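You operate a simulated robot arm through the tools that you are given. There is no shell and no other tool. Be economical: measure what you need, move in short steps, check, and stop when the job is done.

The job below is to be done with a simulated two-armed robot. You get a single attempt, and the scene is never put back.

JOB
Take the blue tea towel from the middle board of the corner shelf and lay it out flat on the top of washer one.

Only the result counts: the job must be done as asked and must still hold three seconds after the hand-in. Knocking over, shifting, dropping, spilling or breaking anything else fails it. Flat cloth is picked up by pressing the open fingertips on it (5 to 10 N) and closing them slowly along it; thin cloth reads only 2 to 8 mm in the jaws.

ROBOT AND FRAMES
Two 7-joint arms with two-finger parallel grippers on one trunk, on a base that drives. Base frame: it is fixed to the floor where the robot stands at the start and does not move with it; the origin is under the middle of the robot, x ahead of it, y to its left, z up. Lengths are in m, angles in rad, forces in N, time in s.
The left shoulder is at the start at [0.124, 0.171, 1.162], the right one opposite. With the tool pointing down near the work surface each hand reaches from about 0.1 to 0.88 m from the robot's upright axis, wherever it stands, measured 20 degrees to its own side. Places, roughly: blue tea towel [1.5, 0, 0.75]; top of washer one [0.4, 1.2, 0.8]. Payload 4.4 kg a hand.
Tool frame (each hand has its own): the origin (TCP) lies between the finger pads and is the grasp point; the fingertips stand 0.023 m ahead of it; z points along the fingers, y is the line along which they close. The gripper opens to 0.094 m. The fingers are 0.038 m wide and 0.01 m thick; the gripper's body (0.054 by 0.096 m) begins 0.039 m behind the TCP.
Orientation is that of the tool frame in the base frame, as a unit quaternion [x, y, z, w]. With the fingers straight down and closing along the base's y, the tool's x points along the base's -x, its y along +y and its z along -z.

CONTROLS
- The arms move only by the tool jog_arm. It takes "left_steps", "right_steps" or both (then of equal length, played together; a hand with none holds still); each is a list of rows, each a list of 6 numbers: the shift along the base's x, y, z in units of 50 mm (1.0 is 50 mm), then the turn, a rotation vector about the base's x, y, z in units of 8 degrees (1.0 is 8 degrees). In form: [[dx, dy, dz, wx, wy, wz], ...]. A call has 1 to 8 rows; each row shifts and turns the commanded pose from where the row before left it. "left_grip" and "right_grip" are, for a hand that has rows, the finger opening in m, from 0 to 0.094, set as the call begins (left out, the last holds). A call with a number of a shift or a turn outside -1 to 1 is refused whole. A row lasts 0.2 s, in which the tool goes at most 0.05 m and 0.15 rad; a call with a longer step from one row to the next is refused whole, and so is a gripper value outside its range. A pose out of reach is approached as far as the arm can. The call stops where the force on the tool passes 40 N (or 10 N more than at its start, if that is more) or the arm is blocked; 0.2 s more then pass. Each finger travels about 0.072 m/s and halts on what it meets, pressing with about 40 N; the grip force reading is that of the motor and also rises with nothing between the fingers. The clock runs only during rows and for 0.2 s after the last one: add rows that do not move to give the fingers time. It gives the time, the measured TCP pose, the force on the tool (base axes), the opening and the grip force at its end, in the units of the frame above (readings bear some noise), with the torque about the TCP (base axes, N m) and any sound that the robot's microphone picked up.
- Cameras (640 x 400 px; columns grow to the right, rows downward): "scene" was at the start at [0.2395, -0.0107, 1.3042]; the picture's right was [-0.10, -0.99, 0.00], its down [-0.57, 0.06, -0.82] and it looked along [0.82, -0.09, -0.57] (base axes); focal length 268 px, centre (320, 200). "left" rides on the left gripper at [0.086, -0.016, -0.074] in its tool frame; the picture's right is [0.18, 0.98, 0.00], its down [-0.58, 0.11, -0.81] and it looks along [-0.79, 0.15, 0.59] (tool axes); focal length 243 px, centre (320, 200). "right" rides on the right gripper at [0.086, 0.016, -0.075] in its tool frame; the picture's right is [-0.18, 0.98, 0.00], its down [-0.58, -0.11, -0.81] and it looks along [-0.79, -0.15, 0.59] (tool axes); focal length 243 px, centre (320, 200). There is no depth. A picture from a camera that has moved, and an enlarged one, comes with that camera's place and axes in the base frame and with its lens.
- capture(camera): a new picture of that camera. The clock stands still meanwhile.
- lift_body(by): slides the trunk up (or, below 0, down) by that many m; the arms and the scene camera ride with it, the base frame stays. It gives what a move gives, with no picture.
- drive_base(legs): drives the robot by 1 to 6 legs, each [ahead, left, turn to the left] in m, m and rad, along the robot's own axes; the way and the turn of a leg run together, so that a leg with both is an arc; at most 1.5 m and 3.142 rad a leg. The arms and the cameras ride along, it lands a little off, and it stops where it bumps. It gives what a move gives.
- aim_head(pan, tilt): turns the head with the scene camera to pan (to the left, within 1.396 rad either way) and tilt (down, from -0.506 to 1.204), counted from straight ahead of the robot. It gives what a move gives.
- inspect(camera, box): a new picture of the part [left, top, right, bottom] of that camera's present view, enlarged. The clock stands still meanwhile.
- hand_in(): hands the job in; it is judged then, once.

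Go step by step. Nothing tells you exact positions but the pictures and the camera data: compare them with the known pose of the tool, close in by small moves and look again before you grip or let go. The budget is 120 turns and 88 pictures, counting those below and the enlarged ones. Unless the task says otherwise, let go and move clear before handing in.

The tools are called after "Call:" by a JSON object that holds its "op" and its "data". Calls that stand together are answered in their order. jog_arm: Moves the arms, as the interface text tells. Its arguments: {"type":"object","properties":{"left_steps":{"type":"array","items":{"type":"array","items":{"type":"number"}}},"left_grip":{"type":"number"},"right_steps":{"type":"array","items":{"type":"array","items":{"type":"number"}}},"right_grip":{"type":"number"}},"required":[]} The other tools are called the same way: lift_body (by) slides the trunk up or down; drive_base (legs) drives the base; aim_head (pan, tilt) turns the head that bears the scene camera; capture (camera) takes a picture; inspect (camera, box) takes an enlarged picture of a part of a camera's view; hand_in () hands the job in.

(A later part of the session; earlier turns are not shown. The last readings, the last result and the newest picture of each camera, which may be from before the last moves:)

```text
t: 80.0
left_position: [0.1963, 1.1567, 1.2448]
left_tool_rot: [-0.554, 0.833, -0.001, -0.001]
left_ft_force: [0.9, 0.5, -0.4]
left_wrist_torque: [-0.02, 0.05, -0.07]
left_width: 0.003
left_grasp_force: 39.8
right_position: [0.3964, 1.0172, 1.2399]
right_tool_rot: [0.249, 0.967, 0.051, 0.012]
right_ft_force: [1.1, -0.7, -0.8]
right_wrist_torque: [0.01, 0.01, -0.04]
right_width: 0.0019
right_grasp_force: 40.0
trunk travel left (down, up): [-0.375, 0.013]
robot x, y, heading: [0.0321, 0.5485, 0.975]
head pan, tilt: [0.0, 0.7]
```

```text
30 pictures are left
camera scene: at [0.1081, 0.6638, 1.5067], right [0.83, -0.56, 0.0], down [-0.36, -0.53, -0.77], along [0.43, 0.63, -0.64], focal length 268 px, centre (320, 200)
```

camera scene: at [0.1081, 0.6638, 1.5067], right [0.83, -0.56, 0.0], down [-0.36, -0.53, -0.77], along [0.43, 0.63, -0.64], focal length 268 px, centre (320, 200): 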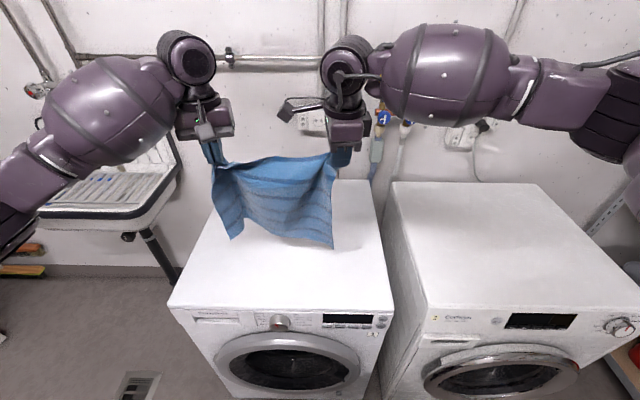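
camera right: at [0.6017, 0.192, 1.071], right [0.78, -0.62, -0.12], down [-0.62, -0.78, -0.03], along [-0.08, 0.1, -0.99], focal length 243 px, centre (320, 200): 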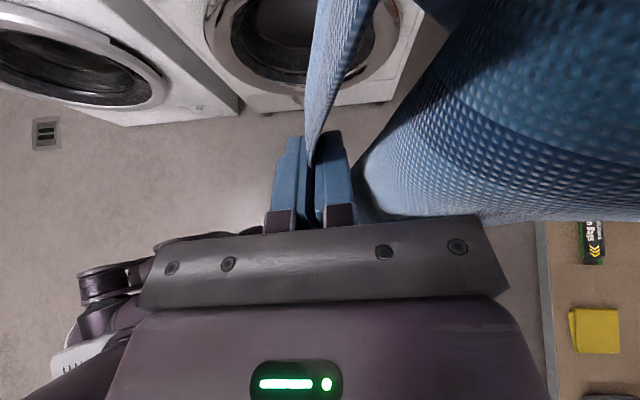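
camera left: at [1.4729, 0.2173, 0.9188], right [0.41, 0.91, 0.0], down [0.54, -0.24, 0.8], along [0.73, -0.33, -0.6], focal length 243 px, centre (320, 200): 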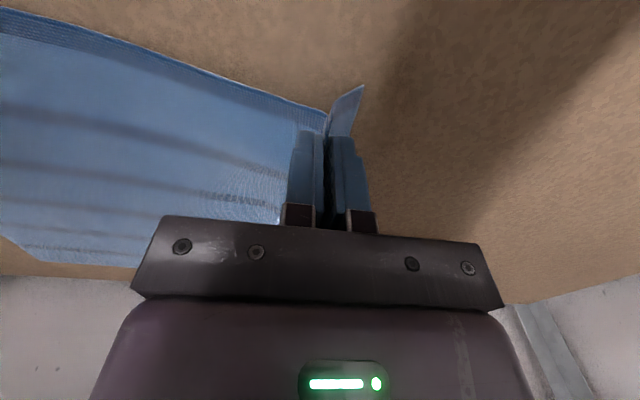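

It's marked "1". The hem sags a bit, so I'll spread the hands slightly and roll in 5 cm more.

Call:
{"op": "jog_arm", "data": {"left_steps": [[-0.15, 0.1, 0, 0, 0, 0], [-0.05, 0.03, 0, 0, 0, 0], [0, 0, 0, 0, 0, 0]], "right_steps": [[0.15, -0.1, 0, 0, 0, 0], [0.05, -0.03, 0, 0, 0, 0], [0, 0, 0, 0, 0, 0]]}}

Call:
{"op": "drive_base", "data": {"legs": [[0.05, 0, 0]]}}

Call:
{"op": "inspect", "data": {"camera": "scene", "box": [140, 80, 420, 320]}}

```text
t: 80.8
left_position: [0.1867, 1.1626, 1.2437]
left_tool_rot: [-0.555, 0.832, -0.001, -0.001]
left_ft_force: [-0.5, 0.2, 0.3]
left_wrist_torque: [0.01, 0.01, -0.05]
left_width: 0.0029
left_grasp_force: 40.4
right_position: [0.4067, 1.0107, 1.2393]
right_tool_rot: [0.249, 0.967, 0.051, 0.012]
right_ft_force: [0.0, 0.3, -0.6]
right_wrist_torque: [-0.02, 0.01, -0.05]
right_width: 0.0018
right_grasp_force: 40.2
trunk travel left (down, up): [-0.375, 0.013]
robot x, y, heading: [0.0308, 0.5492, 0.973]
head pan, tilt: [0.0, 0.7]
```

```text
t: 81.7
left_position: [0.2153, 1.2065, 1.2433]
left_tool_rot: [-0.554, 0.832, -0.001, -0.003]
left_ft_force: [0.3, 0.5, 0.0]
left_wrist_torque: [-0.06, 0.05, -0.09]
left_width: 0.003
left_grasp_force: 39.9
right_position: [0.4346, 1.0532, 1.2396]
right_tool_rot: [0.25, 0.967, 0.05, 0.011]
right_ft_force: [0.8, 1.1, -0.7]
right_wrist_torque: [-0.03, 0.05, -0.07]
right_width: 0.0018
right_grasp_force: 40.2
trunk travel left (down, up): [-0.375, 0.013]
robot x, y, heading: [0.0556, 0.589, 0.971]
head pan, tilt: [0.0, 0.7]
```

```text
1.67 times, centred on (280, 200) of scene
camera zoom: at [0.1375, 0.707, 1.5064], right [0.83, -0.56, 0.0], down [-0.36, -0.53, -0.76], along [0.43, 0.63, -0.65], focal length 446 px, centre (387, 200)
```

zoom: 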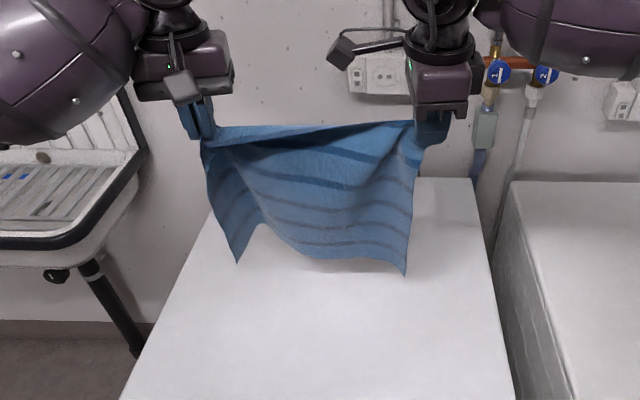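

The hem is nearly taut. Now I'll carry the hands forward over the back of the washer.

Call:
{"op": "jog_arm", "data": {"left_steps": [[0.51, 0.75, 0, 0, 0, 0], [0.51, 0.75, 0, 0, 0, 0], [0.51, 0.75, 0, 0, 0, 0], [0.51, 0.75, 0, 0, 0, 0], [0.51, 0.75, 0, 0, 0, 0], [0, 0, 0, 0, 0, 0], [0, 0, 0, 0, 0, 0]], "right_steps": [[0.51, 0.75, 0, 0, 0, 0], [0.51, 0.75, 0, 0, 0, 0], [0.51, 0.75, 0, 0, 0, 0], [0.51, 0.75, 0, 0, 0, 0], [0.51, 0.75, 0, 0, 0, 0], [0, 0, 0, 0, 0, 0], [0, 0, 0, 0, 0, 0]]}}

Call:
{"op": "capture", "data": {"camera": "scene"}}

```text
t: 83.3
left_position: [0.3227, 1.3673, 1.2447]
left_tool_rot: [-0.554, 0.832, 0.001, -0.001]
left_ft_force: [0.7, -0.1, 0.9]
left_wrist_torque: [0.01, 0.01, -0.05]
left_width: 0.0028
left_grasp_force: 39.7
left hand out of reach, approached as far as the arm can: row 5
right_position: [0.5412, 1.2089, 1.2404]
right_tool_rot: [0.25, 0.967, 0.051, 0.011]
right_ft_force: [0.7, 0.4, 0.4]
right_wrist_torque: [0.02, 0.03, 0.05]
right_width: 0.0019
right_grasp_force: 39.9
right hand out of reach, approached as far as the arm can: row 5
trunk travel left (down, up): [-0.375, 0.013]
robot x, y, heading: [0.0571, 0.5908, 0.97]
head pan, tilt: [0.0, 0.7]
```

```text
28 pictures are left
camera scene: at [0.1364, 0.7039, 1.5067], right [0.83, -0.56, 0.0], down [-0.36, -0.53, -0.77], along [0.43, 0.63, -0.64], focal length 268 px, centre (320, 200)
```

scene: 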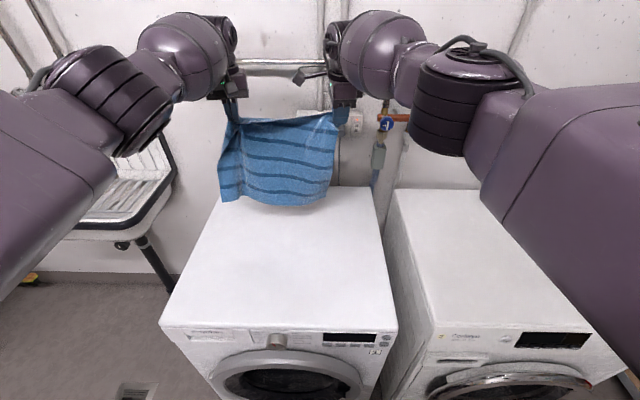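

The towel hangs flat and wide at the back of washer one, with its bottom at about z 0.935. I'll lower the trunk until the bottom hem touches.

Call:
{"op": "lift_body", "data": {"by": -0.095}}

Call:
{"op": "capture", "data": {"camera": "scene"}}

```text
t: 84.6
left_position: [0.3226, 1.3675, 1.1498]
left_tool_rot: [-0.554, 0.833, 0.0, -0.001]
left_ft_force: [0.6, -1.1, 0.7]
left_wrist_torque: [-0.01, 0.04, -0.06]
left_width: 0.0026
left_grasp_force: 39.5
right_position: [0.5428, 1.2106, 1.1465]
right_tool_rot: [0.251, 0.966, 0.052, 0.012]
right_ft_force: [-0.7, 0.0, 0.4]
right_wrist_torque: [0.03, 0.01, 0.04]
right_width: 0.0021
right_grasp_force: 40.0
trunk travel left (down, up): [-0.28, 0.108]
robot x, y, heading: [0.0599, 0.5915, 0.97]
head pan, tilt: [0.0, 0.7]
```

```text
27 pictures are left
camera scene: at [0.1451, 0.718, 1.41], right [0.83, -0.56, 0.0], down [-0.36, -0.53, -0.77], along [0.43, 0.63, -0.64], focal length 268 px, centre (320, 200)
```

scene: 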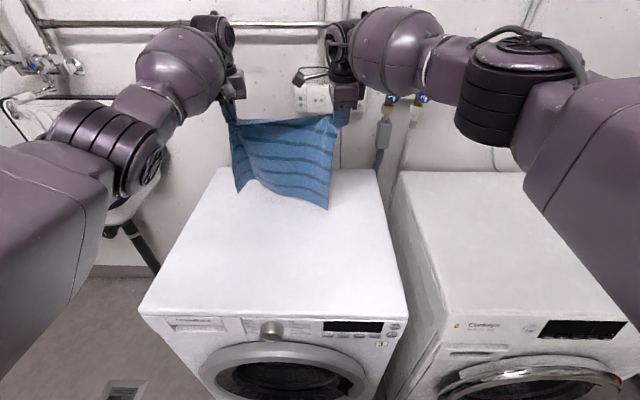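

The hem is just at the surface. I'll start laying it by moving back while lowering.

Call:
{"op": "jog_arm", "data": {"left_steps": [[-0.29, -0.43, -0.16, 0, 0, 0], [-0.29, -0.43, -0.3, 0, 0, 0], [-0.29, -0.43, -0.4, 0, 0, 0], [-0.29, -0.43, -0.48, 0, 0, 0], [-0.29, -0.43, -0.56, 0, 0, 0], [0, 0, 0, 0, 0, 0]], "right_steps": [[-0.29, -0.43, -0.16, 0, 0, 0], [-0.29, -0.43, -0.3, 0, 0, 0], [-0.29, -0.43, -0.4, 0, 0, 0], [-0.29, -0.43, -0.48, 0, 0, 0], [-0.29, -0.43, -0.56, 0, 0, 0], [0, 0, 0, 0, 0, 0]]}}

Call:
{"op": "capture", "data": {"camera": "scene"}}

```text
t: 86.0
left_position: [0.2523, 1.2603, 1.0541]
left_tool_rot: [-0.554, 0.832, -0.001, -0.001]
left_ft_force: [-0.1, -0.3, -0.5]
left_wrist_torque: [-0.03, -0.05, -0.03]
left_width: 0.0029
left_grasp_force: 40.0
right_position: [0.4693, 1.1028, 1.0504]
right_tool_rot: [0.25, 0.967, 0.051, 0.011]
right_ft_force: [0.2, -0.1, -0.3]
right_wrist_torque: [0.03, 0.01, 0.05]
right_width: 0.0018
right_grasp_force: 39.2
trunk travel left (down, up): [-0.28, 0.108]
robot x, y, heading: [0.0562, 0.5885, 0.971]
head pan, tilt: [0.0, 0.7]
```

```text
26 pictures are left
camera scene: at [0.1458, 0.7191, 1.4096], right [0.83, -0.56, 0.0], down [-0.36, -0.53, -0.76], along [0.43, 0.63, -0.64], focal length 268 px, centre (320, 200)
```

scene: 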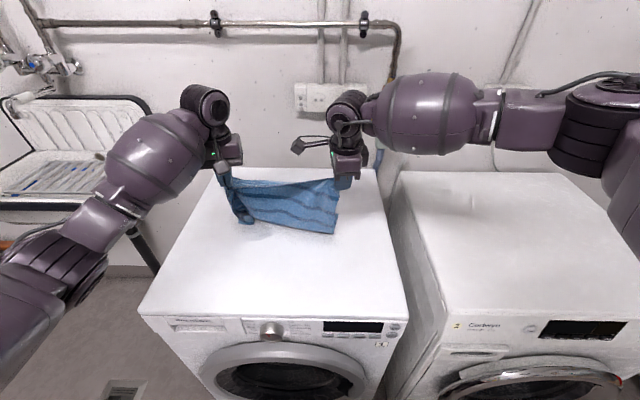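

Call:
{"op": "inspect", "data": {"camera": "scene", "box": [190, 130, 390, 260]}}

```text
3.08 times, centred on (290, 195) of scene
camera zoom: at [0.1458, 0.7191, 1.4096], right [0.83, -0.56, 0.0], down [-0.36, -0.53, -0.76], along [0.43, 0.63, -0.64], focal length 823 px, centre (412, 215)
```

zoom: 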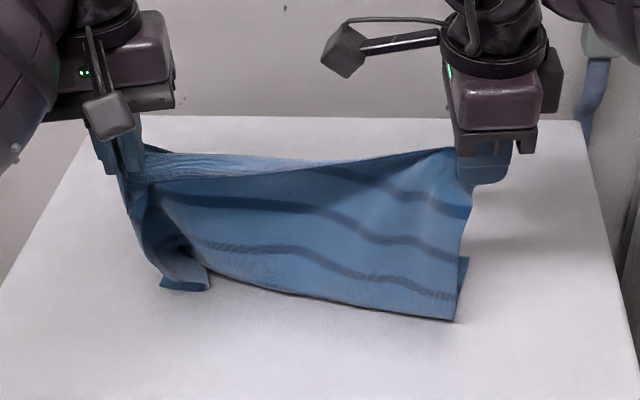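

The main part folds away as wanted, but corner B kinked toward me. I'll lift, go forward again, and redo the lay with more backward drag so the hem trails behind.

Call:
{"op": "jog_arm", "data": {"left_steps": [[0, 0, 0.95, 0, 0, 0], [0, 0, 0.95, 0, 0, 0], [0.47, 0.69, 0.1, 0, 0, 0], [0.47, 0.69, 0, 0, 0, 0], [0.47, 0.69, 0, 0, 0, 0], [0, 0, 0, 0, 0, 0], [0, 0, 0, 0, 0, 0], [0, 0, 0, 0, 0, 0]], "right_steps": [[0, 0, 0.95, 0, 0, 0], [0, 0, 0.95, 0, 0, 0], [0.47, 0.69, 0.1, 0, 0, 0], [0.47, 0.69, 0, 0, 0, 0], [0.47, 0.69, 0, 0, 0, 0], [0, 0, 0, 0, 0, 0], [0, 0, 0, 0, 0, 0], [0, 0, 0, 0, 0, 0]]}}

Call:
{"op": "inspect", "data": {"camera": "scene", "box": [190, 70, 390, 230]}}

```text
t: 87.8
left_position: [0.3223, 1.3629, 1.1565]
left_tool_rot: [-0.554, 0.833, -0.002, -0.001]
left_ft_force: [0.7, 0.5, 0.1]
left_wrist_torque: [0.0, 0.02, -0.01]
left_width: 0.0028
left_grasp_force: 40.4
right_position: [0.5412, 1.2057, 1.1493]
right_tool_rot: [0.251, 0.967, 0.051, 0.012]
right_ft_force: [0.3, 0.5, 0.3]
right_wrist_torque: [0.01, 0.01, 0.0]
right_width: 0.0016
right_grasp_force: 40.2
trunk travel left (down, up): [-0.28, 0.108]
robot x, y, heading: [0.0545, 0.588, 0.971]
head pan, tilt: [0.0, 0.7]
```

```text
2.50 times, centred on (290, 150) of scene
camera zoom: at [0.1457, 0.7189, 1.4096], right [0.83, -0.56, 0.0], down [-0.36, -0.53, -0.77], along [0.43, 0.63, -0.64], focal length 669 px, centre (395, 325)
```

zoom: 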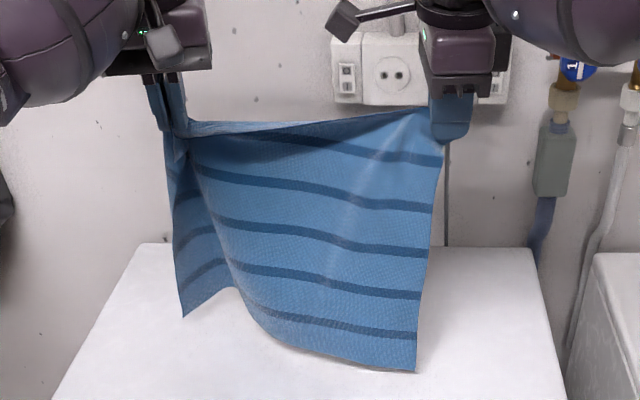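

It hangs well. This time I'll sweep along an arc: back first, then down.

Call:
{"op": "jog_arm", "data": {"left_steps": [[-0.495, -0.727, -0.12, 0, 0, 0], [-0.473, -0.694, -0.21, 0, 0, 0], [-0.45, -0.66, -0.34, 0, 0, 0], [-0.417, -0.611, -0.47, 0, 0, 0], [-0.372, -0.545, -0.58, 0, 0, 0], [-0.315, -0.463, -0.68, 0, 0, 0], [0, 0, 0, 0, 0, 0]], "right_steps": [[-0.495, -0.727, -0.12, 0, 0, 0], [-0.473, -0.694, -0.21, 0, 0, 0], [-0.45, -0.66, -0.34, 0, 0, 0], [-0.417, -0.611, -0.47, 0, 0, 0], [-0.372, -0.545, -0.58, 0, 0, 0], [-0.315, -0.463, -0.68, 0, 0, 0], [0, 0, 0, 0, 0, 0]]}}

Call:
{"op": "inspect", "data": {"camera": "scene", "box": [190, 130, 390, 290]}}

```text
t: 89.4
left_position: [0.1965, 1.1801, 1.0352]
left_tool_rot: [-0.555, 0.832, -0.001, -0.001]
left_ft_force: [-0.2, -0.6, -0.2]
left_wrist_torque: [-0.02, 0.05, -0.05]
left_width: 0.0026
left_grasp_force: 40.4
right_position: [0.4139, 1.0218, 1.0299]
right_tool_rot: [0.252, 0.966, 0.051, 0.013]
right_ft_force: [0.5, 0.3, -0.1]
right_wrist_torque: [0.01, 0.0, 0.05]
right_width: 0.0021
right_grasp_force: 39.7
trunk travel left (down, up): [-0.28, 0.108]
robot x, y, heading: [0.0567, 0.589, 0.973]
head pan, tilt: [0.0, 0.7]
```

```text
2.50 times, centred on (290, 210) of scene
camera zoom: at [0.146, 0.7191, 1.4096], right [0.83, -0.56, 0.0], down [-0.36, -0.53, -0.76], along [0.43, 0.63, -0.64], focal length 669 px, centre (395, 175)
```

zoom: 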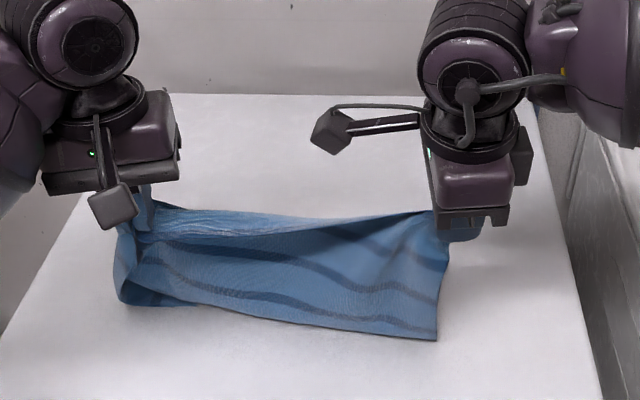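

The hem got dragged nearer than wanted: the laid part sits right behind the contact line. I'll lift, go forward again, then lay along a 45° line so the far hem stays put.

Call:
{"op": "jog_arm", "data": {"left_steps": [[0.2, 0.3, 0.85, 0, 0, 0], [0.2, 0.3, 0.85, 0, 0, 0], [0.4, 0.6, 0.7, 0, 0, 0], [0.5, 0.73, 0.1, 0, 0, 0], [0.5, 0.73, 0, 0, 0, 0], [0.5, 0.73, 0, 0, 0, 0], [0.2, 0.3, 0, 0, 0, 0], [0, 0, 0, 0, 0, 0]], "right_steps": [[0.2, 0.3, 0.85, 0, 0, 0], [0.2, 0.3, 0.85, 0, 0, 0], [0.4, 0.6, 0.7, 0, 0, 0], [0.5, 0.73, 0.1, 0, 0, 0], [0.5, 0.73, 0, 0, 0, 0], [0.5, 0.73, 0, 0, 0, 0], [0.2, 0.3, 0, 0, 0, 0], [0, 0, 0, 0, 0, 0]]}}

Call:
{"op": "jog_arm", "data": {"left_steps": [[0, 0, 0, 0, 0, 0], [0, 0, 0, 0, 0, 0], [0, 0, 0, 0, 0, 0], [0, 0, 0, 0, 0, 0]]}}

Call:
{"op": "inspect", "data": {"camera": "scene", "box": [190, 70, 390, 230]}}

```text
refused: row 3 steps farther than a row can; nothing moved
```

```text
t: 90.4
left_position: [0.1957, 1.1788, 1.0335]
left_tool_rot: [-0.554, 0.833, 0.0, -0.002]
left_ft_force: [0.0, -0.3, -0.4]
left_wrist_torque: [-0.01, 0.01, -0.03]
left_width: 0.0029
left_grasp_force: 40.2
right_position: [0.4151, 1.0214, 1.0301]
right_tool_rot: [0.25, 0.967, 0.05, 0.011]
right_ft_force: [-0.3, 0.3, 0.0]
right_wrist_torque: [0.04, -0.01, 0.07]
right_width: 0.002
right_grasp_force: 40.0
trunk travel left (down, up): [-0.28, 0.108]
robot x, y, heading: [0.0587, 0.5888, 0.97]
head pan, tilt: [0.0, 0.7]
```

```text
2.50 times, centred on (290, 150) of scene
camera zoom: at [0.1459, 0.7191, 1.4096], right [0.83, -0.56, 0.0], down [-0.36, -0.53, -0.76], along [0.43, 0.63, -0.64], focal length 669 px, centre (395, 325)
```

zoom: 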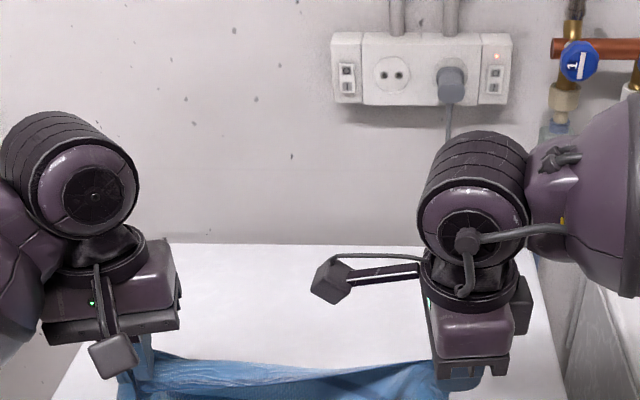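

Call:
{"op": "jog_arm", "data": {"left_steps": [[0.2, 0.3, 0.85, 0, 0, 0], [0.2, 0.3, 0.85, 0, 0, 0], [0.3, 0.45, 0.7, 0, 0, 0], [0.5, 0.73, 0.1, 0, 0, 0], [0.5, 0.73, 0, 0, 0, 0], [0.5, 0.73, 0, 0, 0, 0], [0.3, 0.43, 0, 0, 0, 0], [0, 0, 0, 0, 0, 0]], "right_steps": [[0.2, 0.3, 0.85, 0, 0, 0], [0.2, 0.3, 0.85, 0, 0, 0], [0.3, 0.45, 0.7, 0, 0, 0], [0.5, 0.73, 0.1, 0, 0, 0], [0.5, 0.73, 0, 0, 0, 0], [0.5, 0.73, 0, 0, 0, 0], [0.3, 0.43, 0, 0, 0, 0], [0, 0, 0, 0, 0, 0]]}}

Call:
{"op": "jog_arm", "data": {"left_steps": [[0, 0, 0, 0, 0, 0], [0, 0, 0, 0, 0, 0], [0, 0, 0, 0, 0, 0], [0, 0, 0, 0, 0, 0]]}}

Call:
{"op": "inspect", "data": {"camera": "scene", "box": [190, 70, 390, 230]}}

```text
t: 92.2
left_position: [0.3204, 1.3627, 1.1591]
left_tool_rot: [-0.553, 0.833, 0.0, -0.001]
left_ft_force: [0.0, -0.4, -1.1]
left_wrist_torque: [0.01, 0.01, -0.07]
left_width: 0.0028
left_grasp_force: 40.1
right_position: [0.5392, 1.2064, 1.1537]
right_tool_rot: [0.251, 0.967, 0.052, 0.012]
right_ft_force: [0.7, 1.0, 0.1]
right_wrist_torque: [-0.02, 0.01, 0.04]
right_width: 0.0018
right_grasp_force: 40.2
trunk travel left (down, up): [-0.28, 0.108]
robot x, y, heading: [0.0531, 0.5863, 0.972]
head pan, tilt: [0.0, 0.7]
```

```text
t: 93.2
left_position: [0.32, 1.362, 1.1584]
left_tool_rot: [-0.555, 0.832, -0.001, -0.002]
left_ft_force: [0.1, 0.8, 0.2]
left_wrist_torque: [0.02, 0.0, -0.04]
left_width: 0.0029
left_grasp_force: 40.2
right_position: [0.5399, 1.2048, 1.1546]
right_tool_rot: [0.25, 0.967, 0.051, 0.01]
right_ft_force: [-0.8, -0.2, -1.0]
right_wrist_torque: [-0.06, -0.02, 0.05]
right_width: 0.0018
right_grasp_force: 39.9
trunk travel left (down, up): [-0.28, 0.108]
robot x, y, heading: [0.0535, 0.5873, 0.974]
head pan, tilt: [0.0, 0.7]
```

```text
2.50 times, centred on (290, 150) of scene
camera zoom: at [0.1459, 0.7192, 1.4095], right [0.83, -0.56, 0.0], down [-0.36, -0.53, -0.76], along [0.43, 0.63, -0.64], focal length 669 px, centre (395, 325)
```

zoom: 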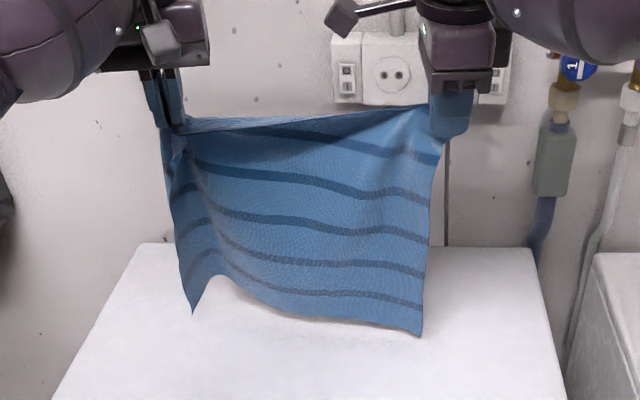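

Both bottom corners are free. I'll start with a quick backward move so the hem lags behind, then come down steeply.

Call:
{"op": "jog_arm", "data": {"left_steps": [[-0.54, -0.79, -0.05, 0, 0, 0], [-0.35, -0.51, -0.74, 0, 0, 0], [-0.35, -0.51, -0.74, 0, 0, 0], [-0.35, -0.51, -0.74, 0, 0, 0], [-0.35, -0.51, -0.74, 0, 0, 0], [-0.35, -0.51, -0.74, 0, 0, 0], [-0.35, -0.51, -0.74, 0, 0, 0]], "right_steps": [[-0.54, -0.79, -0.05, 0, 0, 0], [-0.35, -0.51, -0.74, 0, 0, 0], [-0.35, -0.51, -0.74, 0, 0, 0], [-0.35, -0.51, -0.74, 0, 0, 0], [-0.35, -0.51, -0.74, 0, 0, 0], [-0.35, -0.51, -0.74, 0, 0, 0], [-0.35, -0.51, -0.74, 0, 0, 0]]}}

Call:
{"op": "inspect", "data": {"camera": "scene", "box": [170, 130, 390, 300]}}

```text
t: 94.8
left_position: [0.1881, 1.1706, 0.9353]
left_tool_rot: [-0.554, 0.833, 0.0, -0.001]
left_ft_force: [-0.3, -0.2, 0.2]
left_wrist_torque: [0.01, 0.03, -0.04]
left_width: 0.0028
left_grasp_force: 39.4
right_position: [0.4074, 1.0136, 0.9298]
right_tool_rot: [0.25, 0.967, 0.051, 0.011]
right_ft_force: [1.3, 0.2, 0.0]
right_wrist_torque: [-0.01, -0.03, 0.07]
right_width: 0.0021
right_grasp_force: 40.2
trunk travel left (down, up): [-0.28, 0.108]
robot x, y, heading: [0.0554, 0.5904, 0.974]
head pan, tilt: [0.0, 0.7]
```

```text
2.35 times, centred on (280, 215) of scene
camera zoom: at [0.1455, 0.7187, 1.4097], right [0.83, -0.56, 0.0], down [-0.36, -0.53, -0.77], along [0.43, 0.63, -0.64], focal length 630 px, centre (414, 165)
```

zoom: 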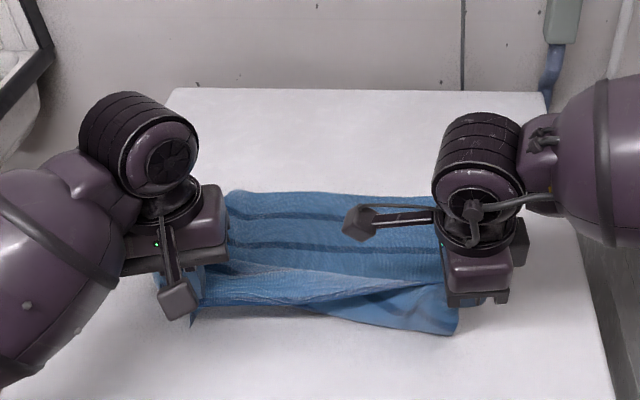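

The rear part lies flat now, with a small front pouch. I'll lower the rest while drawing back to take out the slack.

Call:
{"op": "jog_arm", "data": {"left_steps": [[-0.32, -0.46, -0.4, 0, 0, 0], [-0.32, -0.46, -0.4, 0, 0, 0], [0, 0, -0.25, 0, 0, 0], [0, 0, 0, 0, 0, 0]], "right_steps": [[-0.32, -0.46, -0.4, 0, 0, 0], [-0.32, -0.46, -0.35, 0, 0, 0], [0, 0, -0.2, 0, 0, 0], [0, 0, 0, 0, 0, 0]]}}

Call:
{"op": "inspect", "data": {"camera": "scene", "box": [150, 130, 410, 320]}}

```text
t: 95.8
left_position: [0.1552, 1.1245, 0.883]
left_tool_rot: [-0.554, 0.833, -0.001, -0.001]
left_ft_force: [0.4, -0.1, -0.7]
left_wrist_torque: [-0.02, 0.02, -0.05]
left_width: 0.0028
left_grasp_force: 39.9
right_position: [0.3749, 0.9663, 0.8826]
right_tool_rot: [0.251, 0.967, 0.051, 0.011]
right_ft_force: [0.2, -0.2, -0.7]
right_wrist_torque: [0.03, 0.0, 0.02]
right_width: 0.0019
right_grasp_force: 40.0
trunk travel left (down, up): [-0.28, 0.108]
robot x, y, heading: [0.0581, 0.592, 0.972]
head pan, tilt: [0.0, 0.7]
```

```text
2.11 times, centred on (280, 225) of scene
camera zoom: at [0.1457, 0.7189, 1.4096], right [0.83, -0.56, 0.0], down [-0.36, -0.53, -0.77], along [0.43, 0.63, -0.64], focal length 563 px, centre (404, 147)
```

zoom: 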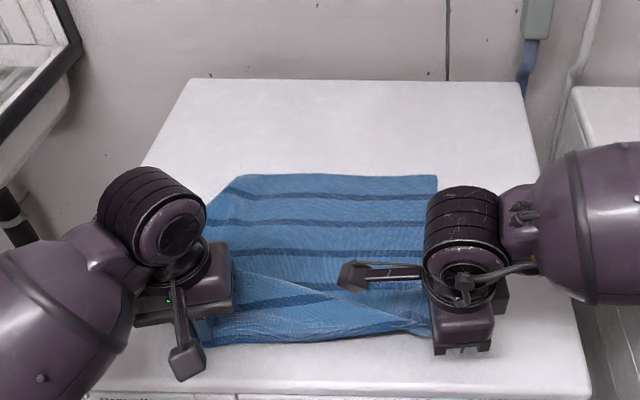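

Very nearly flat. I'll pull back 2 cm with a slight spread to smooth the diagonal wrinkle, then ease down to the surface.

Call:
{"op": "jog_arm", "data": {"left_steps": [[-0.25, -0.1, 0, 0, 0, 0], [-0.2, -0.12, 0, 0, 0, 0], [0, 0, -0.16, 0, 0, 0], [0, 0, 0, 0, 0, 0]], "right_steps": [[0.1, -0.3, 0, 0, 0, 0], [-0.05, -0.2, 0, 0, 0, 0], [0, 0, -0.16, 0, 0, 0], [0, 0, 0, 0, 0, 0]]}}

Call:
{"op": "inspect", "data": {"camera": "scene", "box": [150, 130, 410, 320]}}

```text
t: 96.8
left_position: [0.1349, 1.1127, 0.875]
left_tool_rot: [-0.553, 0.833, -0.001, -0.001]
left_ft_force: [16.7, -12.8, 7.1]
left_wrist_torque: [-0.33, -0.42, 0.1]
left_width: 0.003
left_grasp_force: 40.1
right_position: [0.3766, 0.942, 0.876]
right_tool_rot: [0.249, 0.967, 0.052, 0.009]
right_ft_force: [-16.7, 11.6, 2.7]
right_wrist_torque: [0.04, 0.02, -0.03]
right_width: 0.0018
right_grasp_force: 40.4
trunk travel left (down, up): [-0.28, 0.108]
robot x, y, heading: [0.0575, 0.5901, 0.974]
head pan, tilt: [0.0, 0.7]
```

```text
2.11 times, centred on (280, 225) of scene
camera zoom: at [0.1457, 0.7186, 1.4098], right [0.83, -0.56, 0.0], down [-0.36, -0.53, -0.77], along [0.43, 0.63, -0.64], focal length 563 px, centre (404, 147)
```

zoom: 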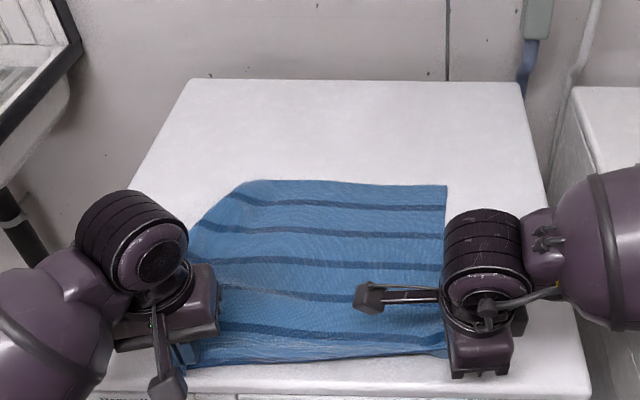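

It's stretched flat with 20 N of tension in the hem. I'll relax a little and open both hands gently.

Call:
{"op": "jog_arm", "data": {"left_steps": [[0.1, -0.07, 0.04, 0, 0, 0], [0, 0, 0, 0, 0, 0]], "right_steps": [[-0.1, 0.07, -0.02, 0, 0, 0], [0, 0, 0, 0, 0, 0]]}}

Call:
{"op": "jog_arm", "data": {"left_steps": [[0, 0, 0, 0, 0, 0], [0, 0, 0, 0, 0, 0], [0, 0, 0, 0, 0, 0]], "left_grip": 0.05, "right_steps": [[0, 0, 0, 0, 0, 0], [0, 0, 0, 0, 0, 0], [0, 0, 0, 0, 0, 0]], "right_grip": 0.03}}

Call:
{"op": "inspect", "data": {"camera": "scene", "box": [150, 130, 410, 320]}}

Call:
{"op": "capture", "data": {"camera": "right"}}

```text
t: 97.4
left_position: [0.1378, 1.1092, 0.8777]
left_tool_rot: [-0.554, 0.832, 0.002, -0.001]
left_ft_force: [5.6, -3.6, 0.3]
left_wrist_torque: [-0.1, -0.13, -0.01]
left_width: 0.0028
left_grasp_force: 40.8
right_position: [0.3748, 0.9442, 0.8743]
right_tool_rot: [0.252, 0.966, 0.051, 0.013]
right_ft_force: [0.3, -0.4, 15.1]
right_wrist_torque: [-0.12, -0.13, 0.05]
right_width: 0.002
right_grasp_force: 40.1
trunk travel left (down, up): [-0.28, 0.108]
robot x, y, heading: [0.0565, 0.5899, 0.972]
head pan, tilt: [0.0, 0.7]
```

```text
t: 98.2
left_position: [0.1392, 1.1096, 0.8774]
left_tool_rot: [-0.554, 0.832, -0.001, -0.002]
left_ft_force: [0.6, -0.6, 0.8]
left_wrist_torque: [-0.01, 0.02, 0.0]
left_width: 0.0499
left_grasp_force: 0.1
right_position: [0.3745, 0.9469, 0.8748]
right_tool_rot: [0.252, 0.966, 0.052, 0.012]
right_ft_force: [20.3, 16.8, 28.7]
right_wrist_torque: [-0.1, -0.37, 0.24]
right_width: 0.0181
right_grasp_force: 0.0
trunk travel left (down, up): [-0.28, 0.108]
robot x, y, heading: [0.0552, 0.5883, 0.969]
head pan, tilt: [0.0, 0.7]
```

```text
2.11 times, centred on (280, 225) of scene
camera zoom: at [0.1466, 0.7193, 1.4097], right [0.83, -0.56, 0.0], down [-0.36, -0.53, -0.76], along [0.43, 0.63, -0.64], focal length 563 px, centre (404, 147)
```

zoom: 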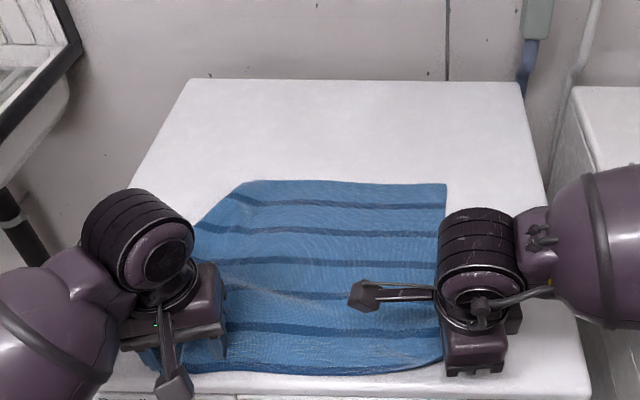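

```text
16 pictures are left
camera right: at [0.3042, 0.9958, 0.9509], right [0.64, 0.76, 0.11], down [0.41, -0.46, 0.79], along [0.65, -0.46, -0.61], focal length 243 px, centre (320, 200)
```

right: 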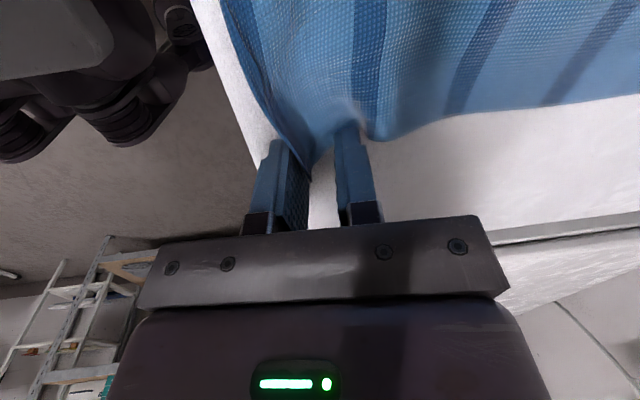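

The right fingertips press the surface. I'll lift slightly, open more, then raise both hands clear.

Call:
{"op": "jog_arm", "data": {"left_steps": [[0, 0, 0.1, 0, 0, 0], [0, 0, 0, 0, 0, 0], [0, 0, 0, 0, 0, 0]], "right_steps": [[0, 0, 0.14, 0, 0, 0], [0, 0, 0, 0, 0, 0], [0, 0, 0, 0, 0, 0]], "right_grip": 0.05, "left_grip": 0.06}}

Call:
{"op": "jog_arm", "data": {"left_steps": [[0, 0, 0.4, 0, 0, 0], [0, 0, 0.8, 0, 0, 0], [0, 0, 0.9, 0, 0, 0], [-0.5, 0.3, 0.6, 0, 0, 0], [-0.5, 0.3, 0.6, 0, 0, 0]], "right_steps": [[0, 0, 0.4, 0, 0, 0], [0, 0, 0.8, 0, 0, 0], [0, 0, 0.9, 0, 0, 0], [0.5, -0.3, 0.6, 0, 0, 0], [0.5, -0.3, 0.6, 0, 0, 0]]}}

Call:
{"op": "inspect", "data": {"camera": "scene", "box": [150, 130, 410, 320]}}

```text
t: 99.0
left_position: [0.139, 1.109, 0.8808]
left_tool_rot: [-0.554, 0.832, -0.001, -0.001]
left_ft_force: [0.6, 0.3, 0.6]
left_wrist_torque: [0.04, -0.03, 0.0]
left_width: 0.0601
left_grasp_force: 0.1
right_position: [0.3714, 0.9443, 0.8799]
right_tool_rot: [0.25, 0.967, 0.05, 0.011]
right_ft_force: [0.8, 0.5, 0.7]
right_wrist_torque: [-0.01, 0.0, 0.01]
right_width: 0.0498
right_grasp_force: 0.1
trunk travel left (down, up): [-0.28, 0.108]
robot x, y, heading: [0.0541, 0.5888, 0.971]
head pan, tilt: [0.0, 0.7]
```

```text
t: 100.2
left_position: [0.0877, 1.1382, 1.0459]
left_tool_rot: [-0.555, 0.832, -0.001, -0.002]
left_ft_force: [-0.3, 0.0, 0.4]
left_wrist_torque: [0.02, 0.0, -0.01]
left_width: 0.0599
left_grasp_force: 0.0
right_position: [0.4231, 0.9138, 1.0468]
right_tool_rot: [0.251, 0.967, 0.051, 0.012]
right_ft_force: [-0.6, -0.1, -0.2]
right_wrist_torque: [-0.03, 0.01, -0.01]
right_width: 0.0499
right_grasp_force: 0.2
trunk travel left (down, up): [-0.28, 0.108]
robot x, y, heading: [0.059, 0.5868, 0.971]
head pan, tilt: [0.0, 0.7]
```

```text
2.11 times, centred on (280, 225) of scene
camera zoom: at [0.1454, 0.7183, 1.4097], right [0.83, -0.56, 0.0], down [-0.36, -0.53, -0.77], along [0.43, 0.63, -0.64], focal length 563 px, centre (404, 147)
```

zoom: 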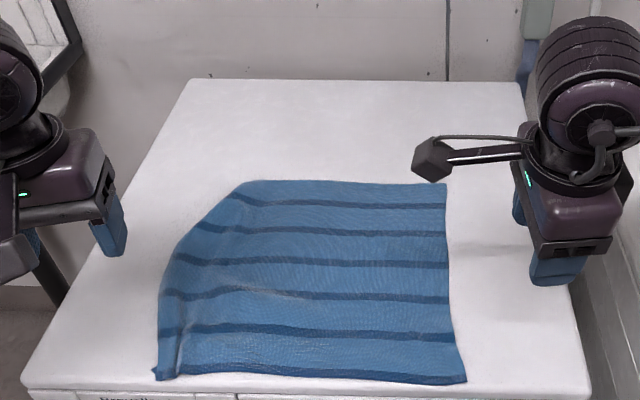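

Released; it lies flat except corner B (back left), which is tucked under along a short fold. I'll pinch that fold with the left hand, lift it so the flap drops out, and lay it outward.

Call:
{"op": "jog_arm", "data": {"left_steps": [[0.62, 0.62, 0, 0, 0, -0.51], [0.62, 0.62, 0, 0, 0, -0.51], [0.62, 0.62, 0, 0, 0, -0.51], [0.62, 0.62, 0, 0, 0, -0.51], [0.6, 0.63, 0, 0, 0, -0.51], [0, 0, -0.9, 0, 0, 0], [0, 0, -0.9, 0, 0, 0], [0, 0, -0.9, 0, 0, 0]], "left_grip": 0.05}}

Call:
{"op": "capture", "data": {"camera": "left"}}

```text
t: 102.0
left_position: [0.2439, 1.296, 0.9085]
left_tool_rot: [-0.398, 0.918, -0.001, -0.001]
left_ft_force: [-0.7, -0.6, -0.1]
left_wrist_torque: [-0.01, 0.02, -0.01]
left_width: 0.0501
left_grasp_force: 0.1
right_position: [0.423, 0.915, 1.0449]
right_tool_rot: [0.25, 0.967, 0.05, 0.012]
right_ft_force: [-0.7, -0.3, 0.6]
right_wrist_torque: [-0.03, -0.01, -0.03]
right_width: 0.05
right_grasp_force: 0.1
trunk travel left (down, up): [-0.28, 0.108]
robot x, y, heading: [0.0587, 0.5867, 0.973]
head pan, tilt: [0.0, 0.7]
```

```text
14 pictures are left
camera left: at [0.1959, 1.2222, 0.9833], right [-0.84, 0.54, 0.0], down [0.32, 0.5, 0.8], along [0.43, 0.68, -0.59], focal length 243 px, centre (320, 200)
```

left: 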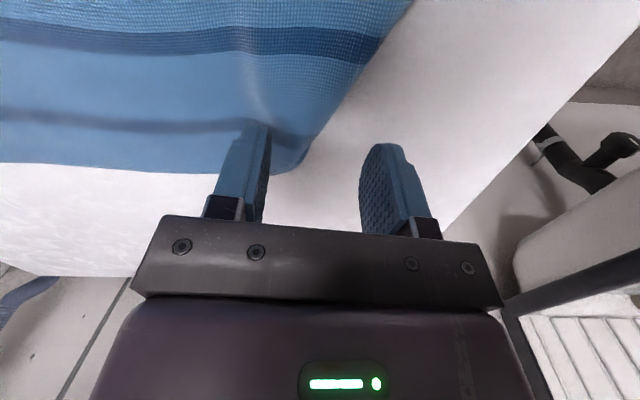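

The fold edge runs right between the fingers. Pressing down and closing.

Call:
{"op": "jog_arm", "data": {"left_steps": [[0, 0, -0.4, 0, 0, 0], [0, 0, -0.25, 0, 0, 0], [0, 0, -0.04, 0, 0, 0], [0, 0, 0, 0, 0, 0]]}}

```text
t: 103.0
left_position: [0.2427, 1.2958, 0.8765]
left_tool_rot: [-0.398, 0.917, -0.001, -0.002]
left_ft_force: [0.2, -0.6, 0.1]
left_wrist_torque: [-0.01, -0.02, -0.01]
left_width: 0.0503
left_grasp_force: 0.1
right_position: [0.4224, 0.9158, 1.0447]
right_tool_rot: [0.25, 0.967, 0.051, 0.011]
right_ft_force: [-0.8, 0.1, -0.4]
right_wrist_torque: [0.02, 0.03, -0.03]
right_width: 0.0498
right_grasp_force: 0.0
trunk travel left (down, up): [-0.28, 0.108]
robot x, y, heading: [0.0551, 0.59, 0.972]
head pan, tilt: [0.0, 0.7]
```

Call:
{"op": "jog_arm", "data": {"left_steps": [[0, 0, -0.06, 0, 0, 0], [0, 0, 0, 0, 0, 0]]}}

```text
t: 103.6
left_position: [0.2432, 1.295, 0.8754]
left_tool_rot: [-0.398, 0.917, 0.001, 0.0]
left_ft_force: [-0.7, 1.9, 12.0]
left_wrist_torque: [-0.27, -0.09, 0.01]
left_width: 0.0497
left_grasp_force: 0.0
right_position: [0.4237, 0.9148, 1.0461]
right_tool_rot: [0.25, 0.967, 0.051, 0.012]
right_ft_force: [-0.4, 0.1, 0.6]
right_wrist_torque: [0.03, 0.02, 0.01]
right_width: 0.05
right_grasp_force: 0.1
trunk travel left (down, up): [-0.28, 0.108]
robot x, y, heading: [0.0588, 0.5915, 0.969]
head pan, tilt: [0.0, 0.7]
```

Call:
{"op": "jog_arm", "data": {"left_steps": [[0, 0, 0, 0, 0, 0], [0, 0, 0, 0, 0, 0]], "left_grip": 0.035}}

Call:
{"op": "jog_arm", "data": {"left_steps": [[0, 0, 0, 0, 0, 0], [0, 0, 0, 0, 0, 0]], "left_grip": 0.02}}

Call:
{"op": "jog_arm", "data": {"left_steps": [[0, 0, 0, 0, 0, 0], [0, 0, 0, 0, 0, 0], [0, 0, 0, 0, 0, 0]], "left_grip": 0.0}}

Call:
{"op": "capture", "data": {"camera": "left"}}

```text
t: 104.2
left_position: [0.2431, 1.2941, 0.8758]
left_tool_rot: [-0.398, 0.918, 0.0, -0.001]
left_ft_force: [3.9, -0.9, 16.6]
left_wrist_torque: [-0.41, -0.13, 0.06]
left_width: 0.0365
left_grasp_force: 1.5
right_position: [0.4232, 0.9131, 1.0455]
right_tool_rot: [0.25, 0.967, 0.052, 0.011]
right_ft_force: [-0.2, 0.3, -0.3]
right_wrist_torque: [0.02, 0.01, 0.04]
right_width: 0.0499
right_grasp_force: 0.2
trunk travel left (down, up): [-0.28, 0.108]
robot x, y, heading: [0.0565, 0.5865, 0.972]
head pan, tilt: [0.0, 0.7]
```

```text
t: 104.8
left_position: [0.2421, 1.2956, 0.8756]
left_tool_rot: [-0.398, 0.918, 0.001, -0.001]
left_ft_force: [0.7, 1.6, 19.0]
left_wrist_torque: [-0.34, 0.0, 0.03]
left_width: 0.0201
left_grasp_force: 0.0
right_position: [0.422, 0.913, 1.0451]
right_tool_rot: [0.25, 0.967, 0.051, 0.012]
right_ft_force: [1.4, -0.2, 0.8]
right_wrist_torque: [0.0, -0.01, 0.01]
right_width: 0.0499
right_grasp_force: 0.1
trunk travel left (down, up): [-0.28, 0.108]
robot x, y, heading: [0.0579, 0.5901, 0.971]
head pan, tilt: [0.0, 0.7]
```

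```text
t: 105.6
left_position: [0.2422, 1.2942, 0.874]
left_tool_rot: [-0.399, 0.917, 0.001, -0.001]
left_ft_force: [3.7, -2.7, 22.0]
left_wrist_torque: [-0.23, 0.06, 0.05]
left_width: 0.0028
left_grasp_force: 40.3
right_position: [0.4228, 0.9129, 1.046]
right_tool_rot: [0.25, 0.967, 0.052, 0.012]
right_ft_force: [-0.1, -0.2, -0.3]
right_wrist_torque: [-0.02, 0.01, 0.01]
right_width: 0.0503
right_grasp_force: 0.1
trunk travel left (down, up): [-0.28, 0.108]
robot x, y, heading: [0.0584, 0.5872, 0.969]
head pan, tilt: [0.0, 0.7]
```

```text
13 pictures are left
camera left: at [0.1955, 1.2201, 0.9491], right [-0.84, 0.54, 0.0], down [0.32, 0.5, 0.81], along [0.43, 0.68, -0.59], focal length 243 px, centre (320, 200)
```

left: 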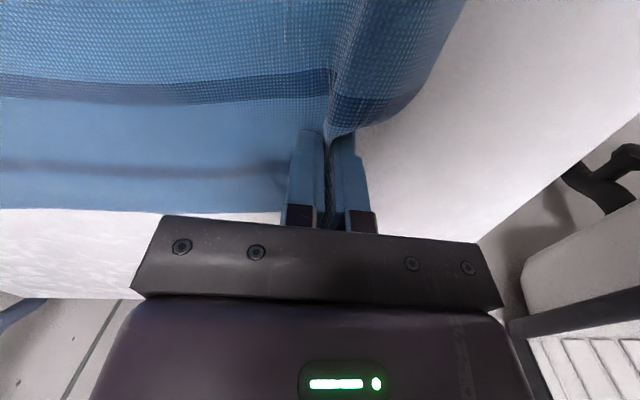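

Caught. Lifting about 10 cm to let the flap drop.

Call:
{"op": "jog_arm", "data": {"left_steps": [[0, 0, 0.6, 0, 0, 0], [0, 0, 0.7, 0, 0, 0], [0, 0, 0.7, 0, 0, 0], [0, 0, 0, 0, 0, 0], [0, 0, 0, 0, 0, 0]]}}

Call:
{"op": "inspect", "data": {"camera": "scene", "box": [150, 130, 410, 320]}}

Call:
{"op": "capture", "data": {"camera": "left"}}

```text
t: 106.8
left_position: [0.2434, 1.2935, 0.9734]
left_tool_rot: [-0.399, 0.917, 0.0, -0.002]
left_ft_force: [0.6, -0.2, 0.7]
left_wrist_torque: [0.01, -0.01, 0.04]
left_width: 0.0025
left_grasp_force: 40.0
right_position: [0.4236, 0.9147, 1.0458]
right_tool_rot: [0.25, 0.967, 0.051, 0.012]
right_ft_force: [-0.6, -0.2, -0.3]
right_wrist_torque: [-0.02, 0.0, -0.01]
right_width: 0.0499
right_grasp_force: 0.1
trunk travel left (down, up): [-0.28, 0.108]
robot x, y, heading: [0.0569, 0.5906, 0.97]
head pan, tilt: [0.0, 0.7]
```

```text
2.11 times, centred on (280, 225) of scene
camera zoom: at [0.1458, 0.719, 1.4096], right [0.83, -0.56, 0.0], down [-0.36, -0.53, -0.77], along [0.43, 0.63, -0.64], focal length 563 px, centre (404, 147)
```

zoom: 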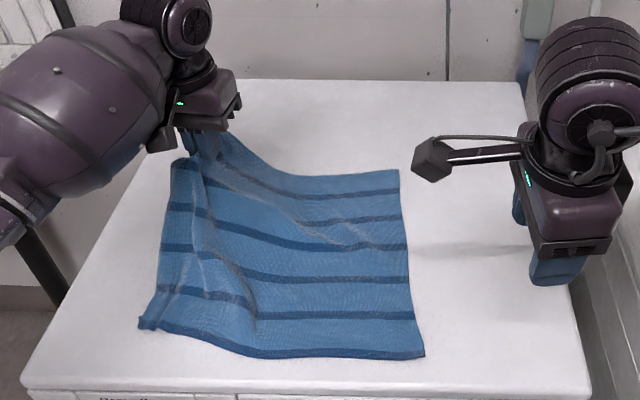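

```text
11 pictures are left
camera left: at [0.1959, 1.2204, 1.0479], right [-0.84, 0.54, 0.0], down [0.32, 0.5, 0.8], along [0.43, 0.68, -0.59], focal length 243 px, centre (320, 200)
```

left: 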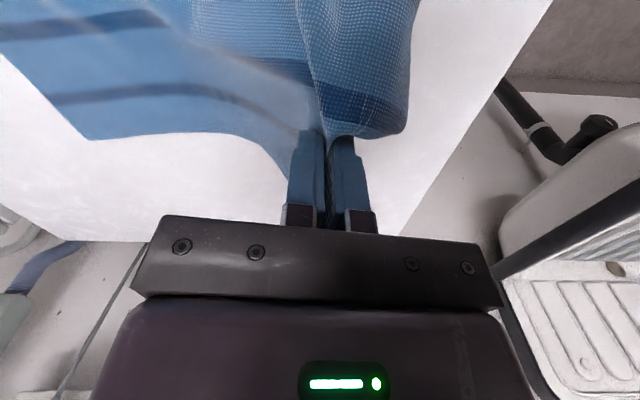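

The lift let corner B pop out to the left. I'll move slightly outward, then lower while easing inward so the flap lies outward.

Call:
{"op": "jog_arm", "data": {"left_steps": [[-0.19, 0.57, 0.2, 0, 0, 0], [0, 0, 0, 0, 0, 0], [0.05, -0.14, -0.46, 0, 0, 0], [0.05, -0.14, -0.46, 0, 0, 0], [0.05, -0.14, -0.46, 0, 0, 0], [0.05, -0.14, -0.46, 0, 0, 0], [0, 0, -0.22, 0, 0, 0], [0, 0, 0, 0, 0, 0]]}}

Call:
{"op": "inspect", "data": {"camera": "scene", "box": [150, 130, 410, 320]}}

```text
t: 108.6
left_position: [0.2426, 1.2966, 0.8819]
left_tool_rot: [-0.398, 0.917, 0.0, -0.002]
left_ft_force: [-0.5, -0.4, 0.7]
left_wrist_torque: [0.0, -0.02, -0.01]
left_width: 0.0025
left_grasp_force: 39.2
right_position: [0.4225, 0.9152, 1.044]
right_tool_rot: [0.25, 0.967, 0.052, 0.012]
right_ft_force: [1.3, 0.0, -0.6]
right_wrist_torque: [0.01, 0.01, 0.01]
right_width: 0.05
right_grasp_force: 0.1
trunk travel left (down, up): [-0.28, 0.108]
robot x, y, heading: [0.0555, 0.5875, 0.971]
head pan, tilt: [0.0, 0.7]
```

```text
2.11 times, centred on (280, 225) of scene
camera zoom: at [0.1458, 0.719, 1.4096], right [0.83, -0.56, 0.0], down [-0.36, -0.53, -0.77], along [0.43, 0.63, -0.64], focal length 563 px, centre (404, 147)
```

zoom: 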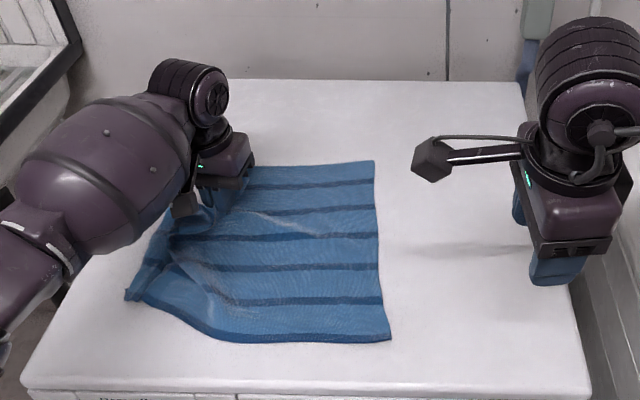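

Releasing and rising to check.

Call:
{"op": "jog_arm", "data": {"left_steps": [[0, 0, 0, 0, 0, 0], [0, 0, 0, 0, 0, 0], [0, 0, 0, 0, 0, 0], [0, 0, 0.4, 0, 0, 0], [0, 0, 0.8, 0, 0, 0], [-0.4, -0.2, 0.8, 0, 0, 0], [-0.6, -0.4, 0.6, 0, 0, 0], [-0.6, -0.4, 0.4, 0, 0, 0]], "left_grip": 0.04}}

Call:
{"op": "inspect", "data": {"camera": "scene", "box": [150, 130, 410, 320]}}

```text
t: 110.4
left_position: [0.1629, 1.2443, 1.0326]
left_tool_rot: [-0.398, 0.917, 0.0, -0.002]
left_ft_force: [-1.4, -0.1, -0.1]
left_wrist_torque: [0.0, 0.0, 0.0]
left_width: 0.04
left_grasp_force: 0.0
right_position: [0.4214, 0.9151, 1.047]
right_tool_rot: [0.25, 0.967, 0.052, 0.011]
right_ft_force: [-0.1, 0.0, 0.4]
right_wrist_torque: [-0.01, -0.01, 0.01]
right_width: 0.0502
right_grasp_force: 0.0
trunk travel left (down, up): [-0.28, 0.108]
robot x, y, heading: [0.0557, 0.59, 0.97]
head pan, tilt: [0.0, 0.7]
```

```text
2.11 times, centred on (280, 225) of scene
camera zoom: at [0.1447, 0.7187, 1.4097], right [0.83, -0.56, 0.0], down [-0.36, -0.53, -0.77], along [0.43, 0.63, -0.64], focal length 563 px, centre (404, 147)
```

zoom: 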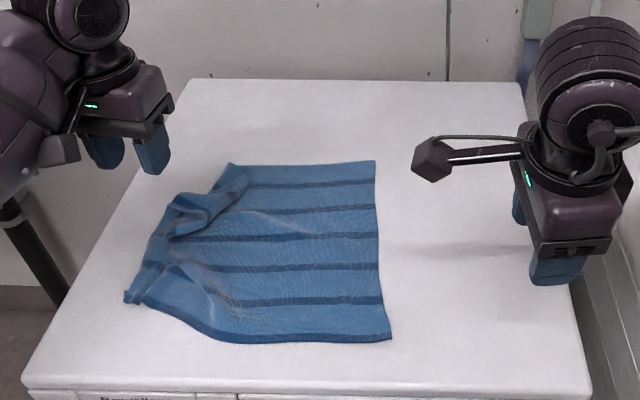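

B is out, but the left third is bunched and the towel sits near the left side, so it should be stretched to the right. I'll anchor B with the left fingertips and drag C rightward by pressing with the right fingertips, both closed.

Call:
{"op": "jog_arm", "data": {"left_steps": [[0.29, 0.65, 0, 0, 0, 0], [0.29, 0.65, 0, 0, 0, 0], [0.29, 0.65, 0, 0, 0, 0], [0, 0, -0.9, 0, 0, 0], [0, 0, -0.9, 0, 0, 0], [0, 0, -0.8, 0, 0, 0], [0, 0, 0, 0, 0, 0], [0, 0, 0, 0, 0, 0]], "left_grip": 0.0, "right_steps": [[0.02, 0.86, 0, 0, 0, 0], [0.02, 0.86, 0, 0, 0, 0], [0.02, 0.86, 0, 0, 0, 0], [0.02, 0.86, 0, 0, 0, 0], [0.02, 0.86, 0, 0, 0, 0], [0.02, 0.86, 0, 0, 0, 0], [0.02, 0.86, 0, 0, 0, 0], [0, 0.8, 0, 0, 0, 0]], "right_grip": 0.0}}

Call:
{"op": "jog_arm", "data": {"left_steps": [[0, 0, -0.15, 0, 0, 0], [0, 0, -0.1, 0, 0, 0], [0, 0, 0, 0, 0, 0], [0, 0, 0, 0, 0, 0]], "right_steps": [[0, 0, -0.9, 0, 0, 0], [0, 0, -0.9, 0, 0, 0], [0, 0, -0.9, 0, 0, 0], [0, 0, -0.4, 0, 0, 0]]}}

Call:
{"op": "inspect", "data": {"camera": "scene", "box": [150, 130, 410, 320]}}

```text
t: 112.2
left_position: [0.2055, 1.3426, 0.9009]
left_tool_rot: [-0.398, 0.917, 0.0, -0.001]
left_ft_force: [0.9, -0.3, -0.3]
left_wrist_torque: [-0.01, 0.02, 0.0]
left_width: 0.0001
left_grasp_force: 39.9
right_position: [0.4282, 1.2477, 1.0449]
right_tool_rot: [0.248, 0.967, 0.052, 0.01]
right_ft_force: [-1.0, 0.4, -0.1]
right_wrist_torque: [-0.01, -0.07, 0.0]
right_width: 0.0002
right_grasp_force: 40.5
right hand out of reach, approached as far as the arm can: row 8
trunk travel left (down, up): [-0.28, 0.108]
robot x, y, heading: [0.0576, 0.5907, 0.971]
head pan, tilt: [0.0, 0.7]
```

```text
t: 113.2
left_position: [0.2082, 1.342, 0.8882]
left_tool_rot: [-0.398, 0.917, 0.0, -0.002]
left_ft_force: [0.9, 0.3, -0.5]
left_wrist_torque: [-0.02, 0.0, 0.02]
left_width: 0.0
left_grasp_force: 40.1
right_position: [0.4404, 1.2156, 0.8971]
right_tool_rot: [0.255, 0.965, 0.057, 0.012]
right_ft_force: [0.3, 0.0, 0.4]
right_wrist_torque: [0.03, -0.01, 0.0]
right_width: 0.0
right_grasp_force: 39.9
right hand out of reach, approached as far as the arm can: row 2, 3, 4
trunk travel left (down, up): [-0.28, 0.108]
robot x, y, heading: [0.0587, 0.5929, 0.971]
head pan, tilt: [0.0, 0.7]
```

```text
2.11 times, centred on (280, 225) of scene
camera zoom: at [0.1463, 0.7189, 1.4096], right [0.83, -0.56, 0.0], down [-0.36, -0.53, -0.76], along [0.43, 0.63, -0.64], focal length 563 px, centre (404, 147)
```

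zoom: 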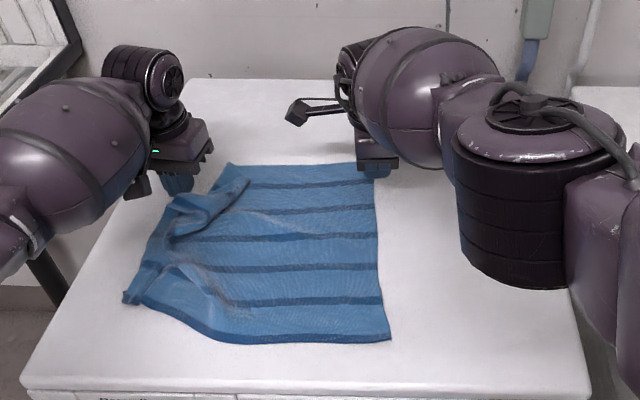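

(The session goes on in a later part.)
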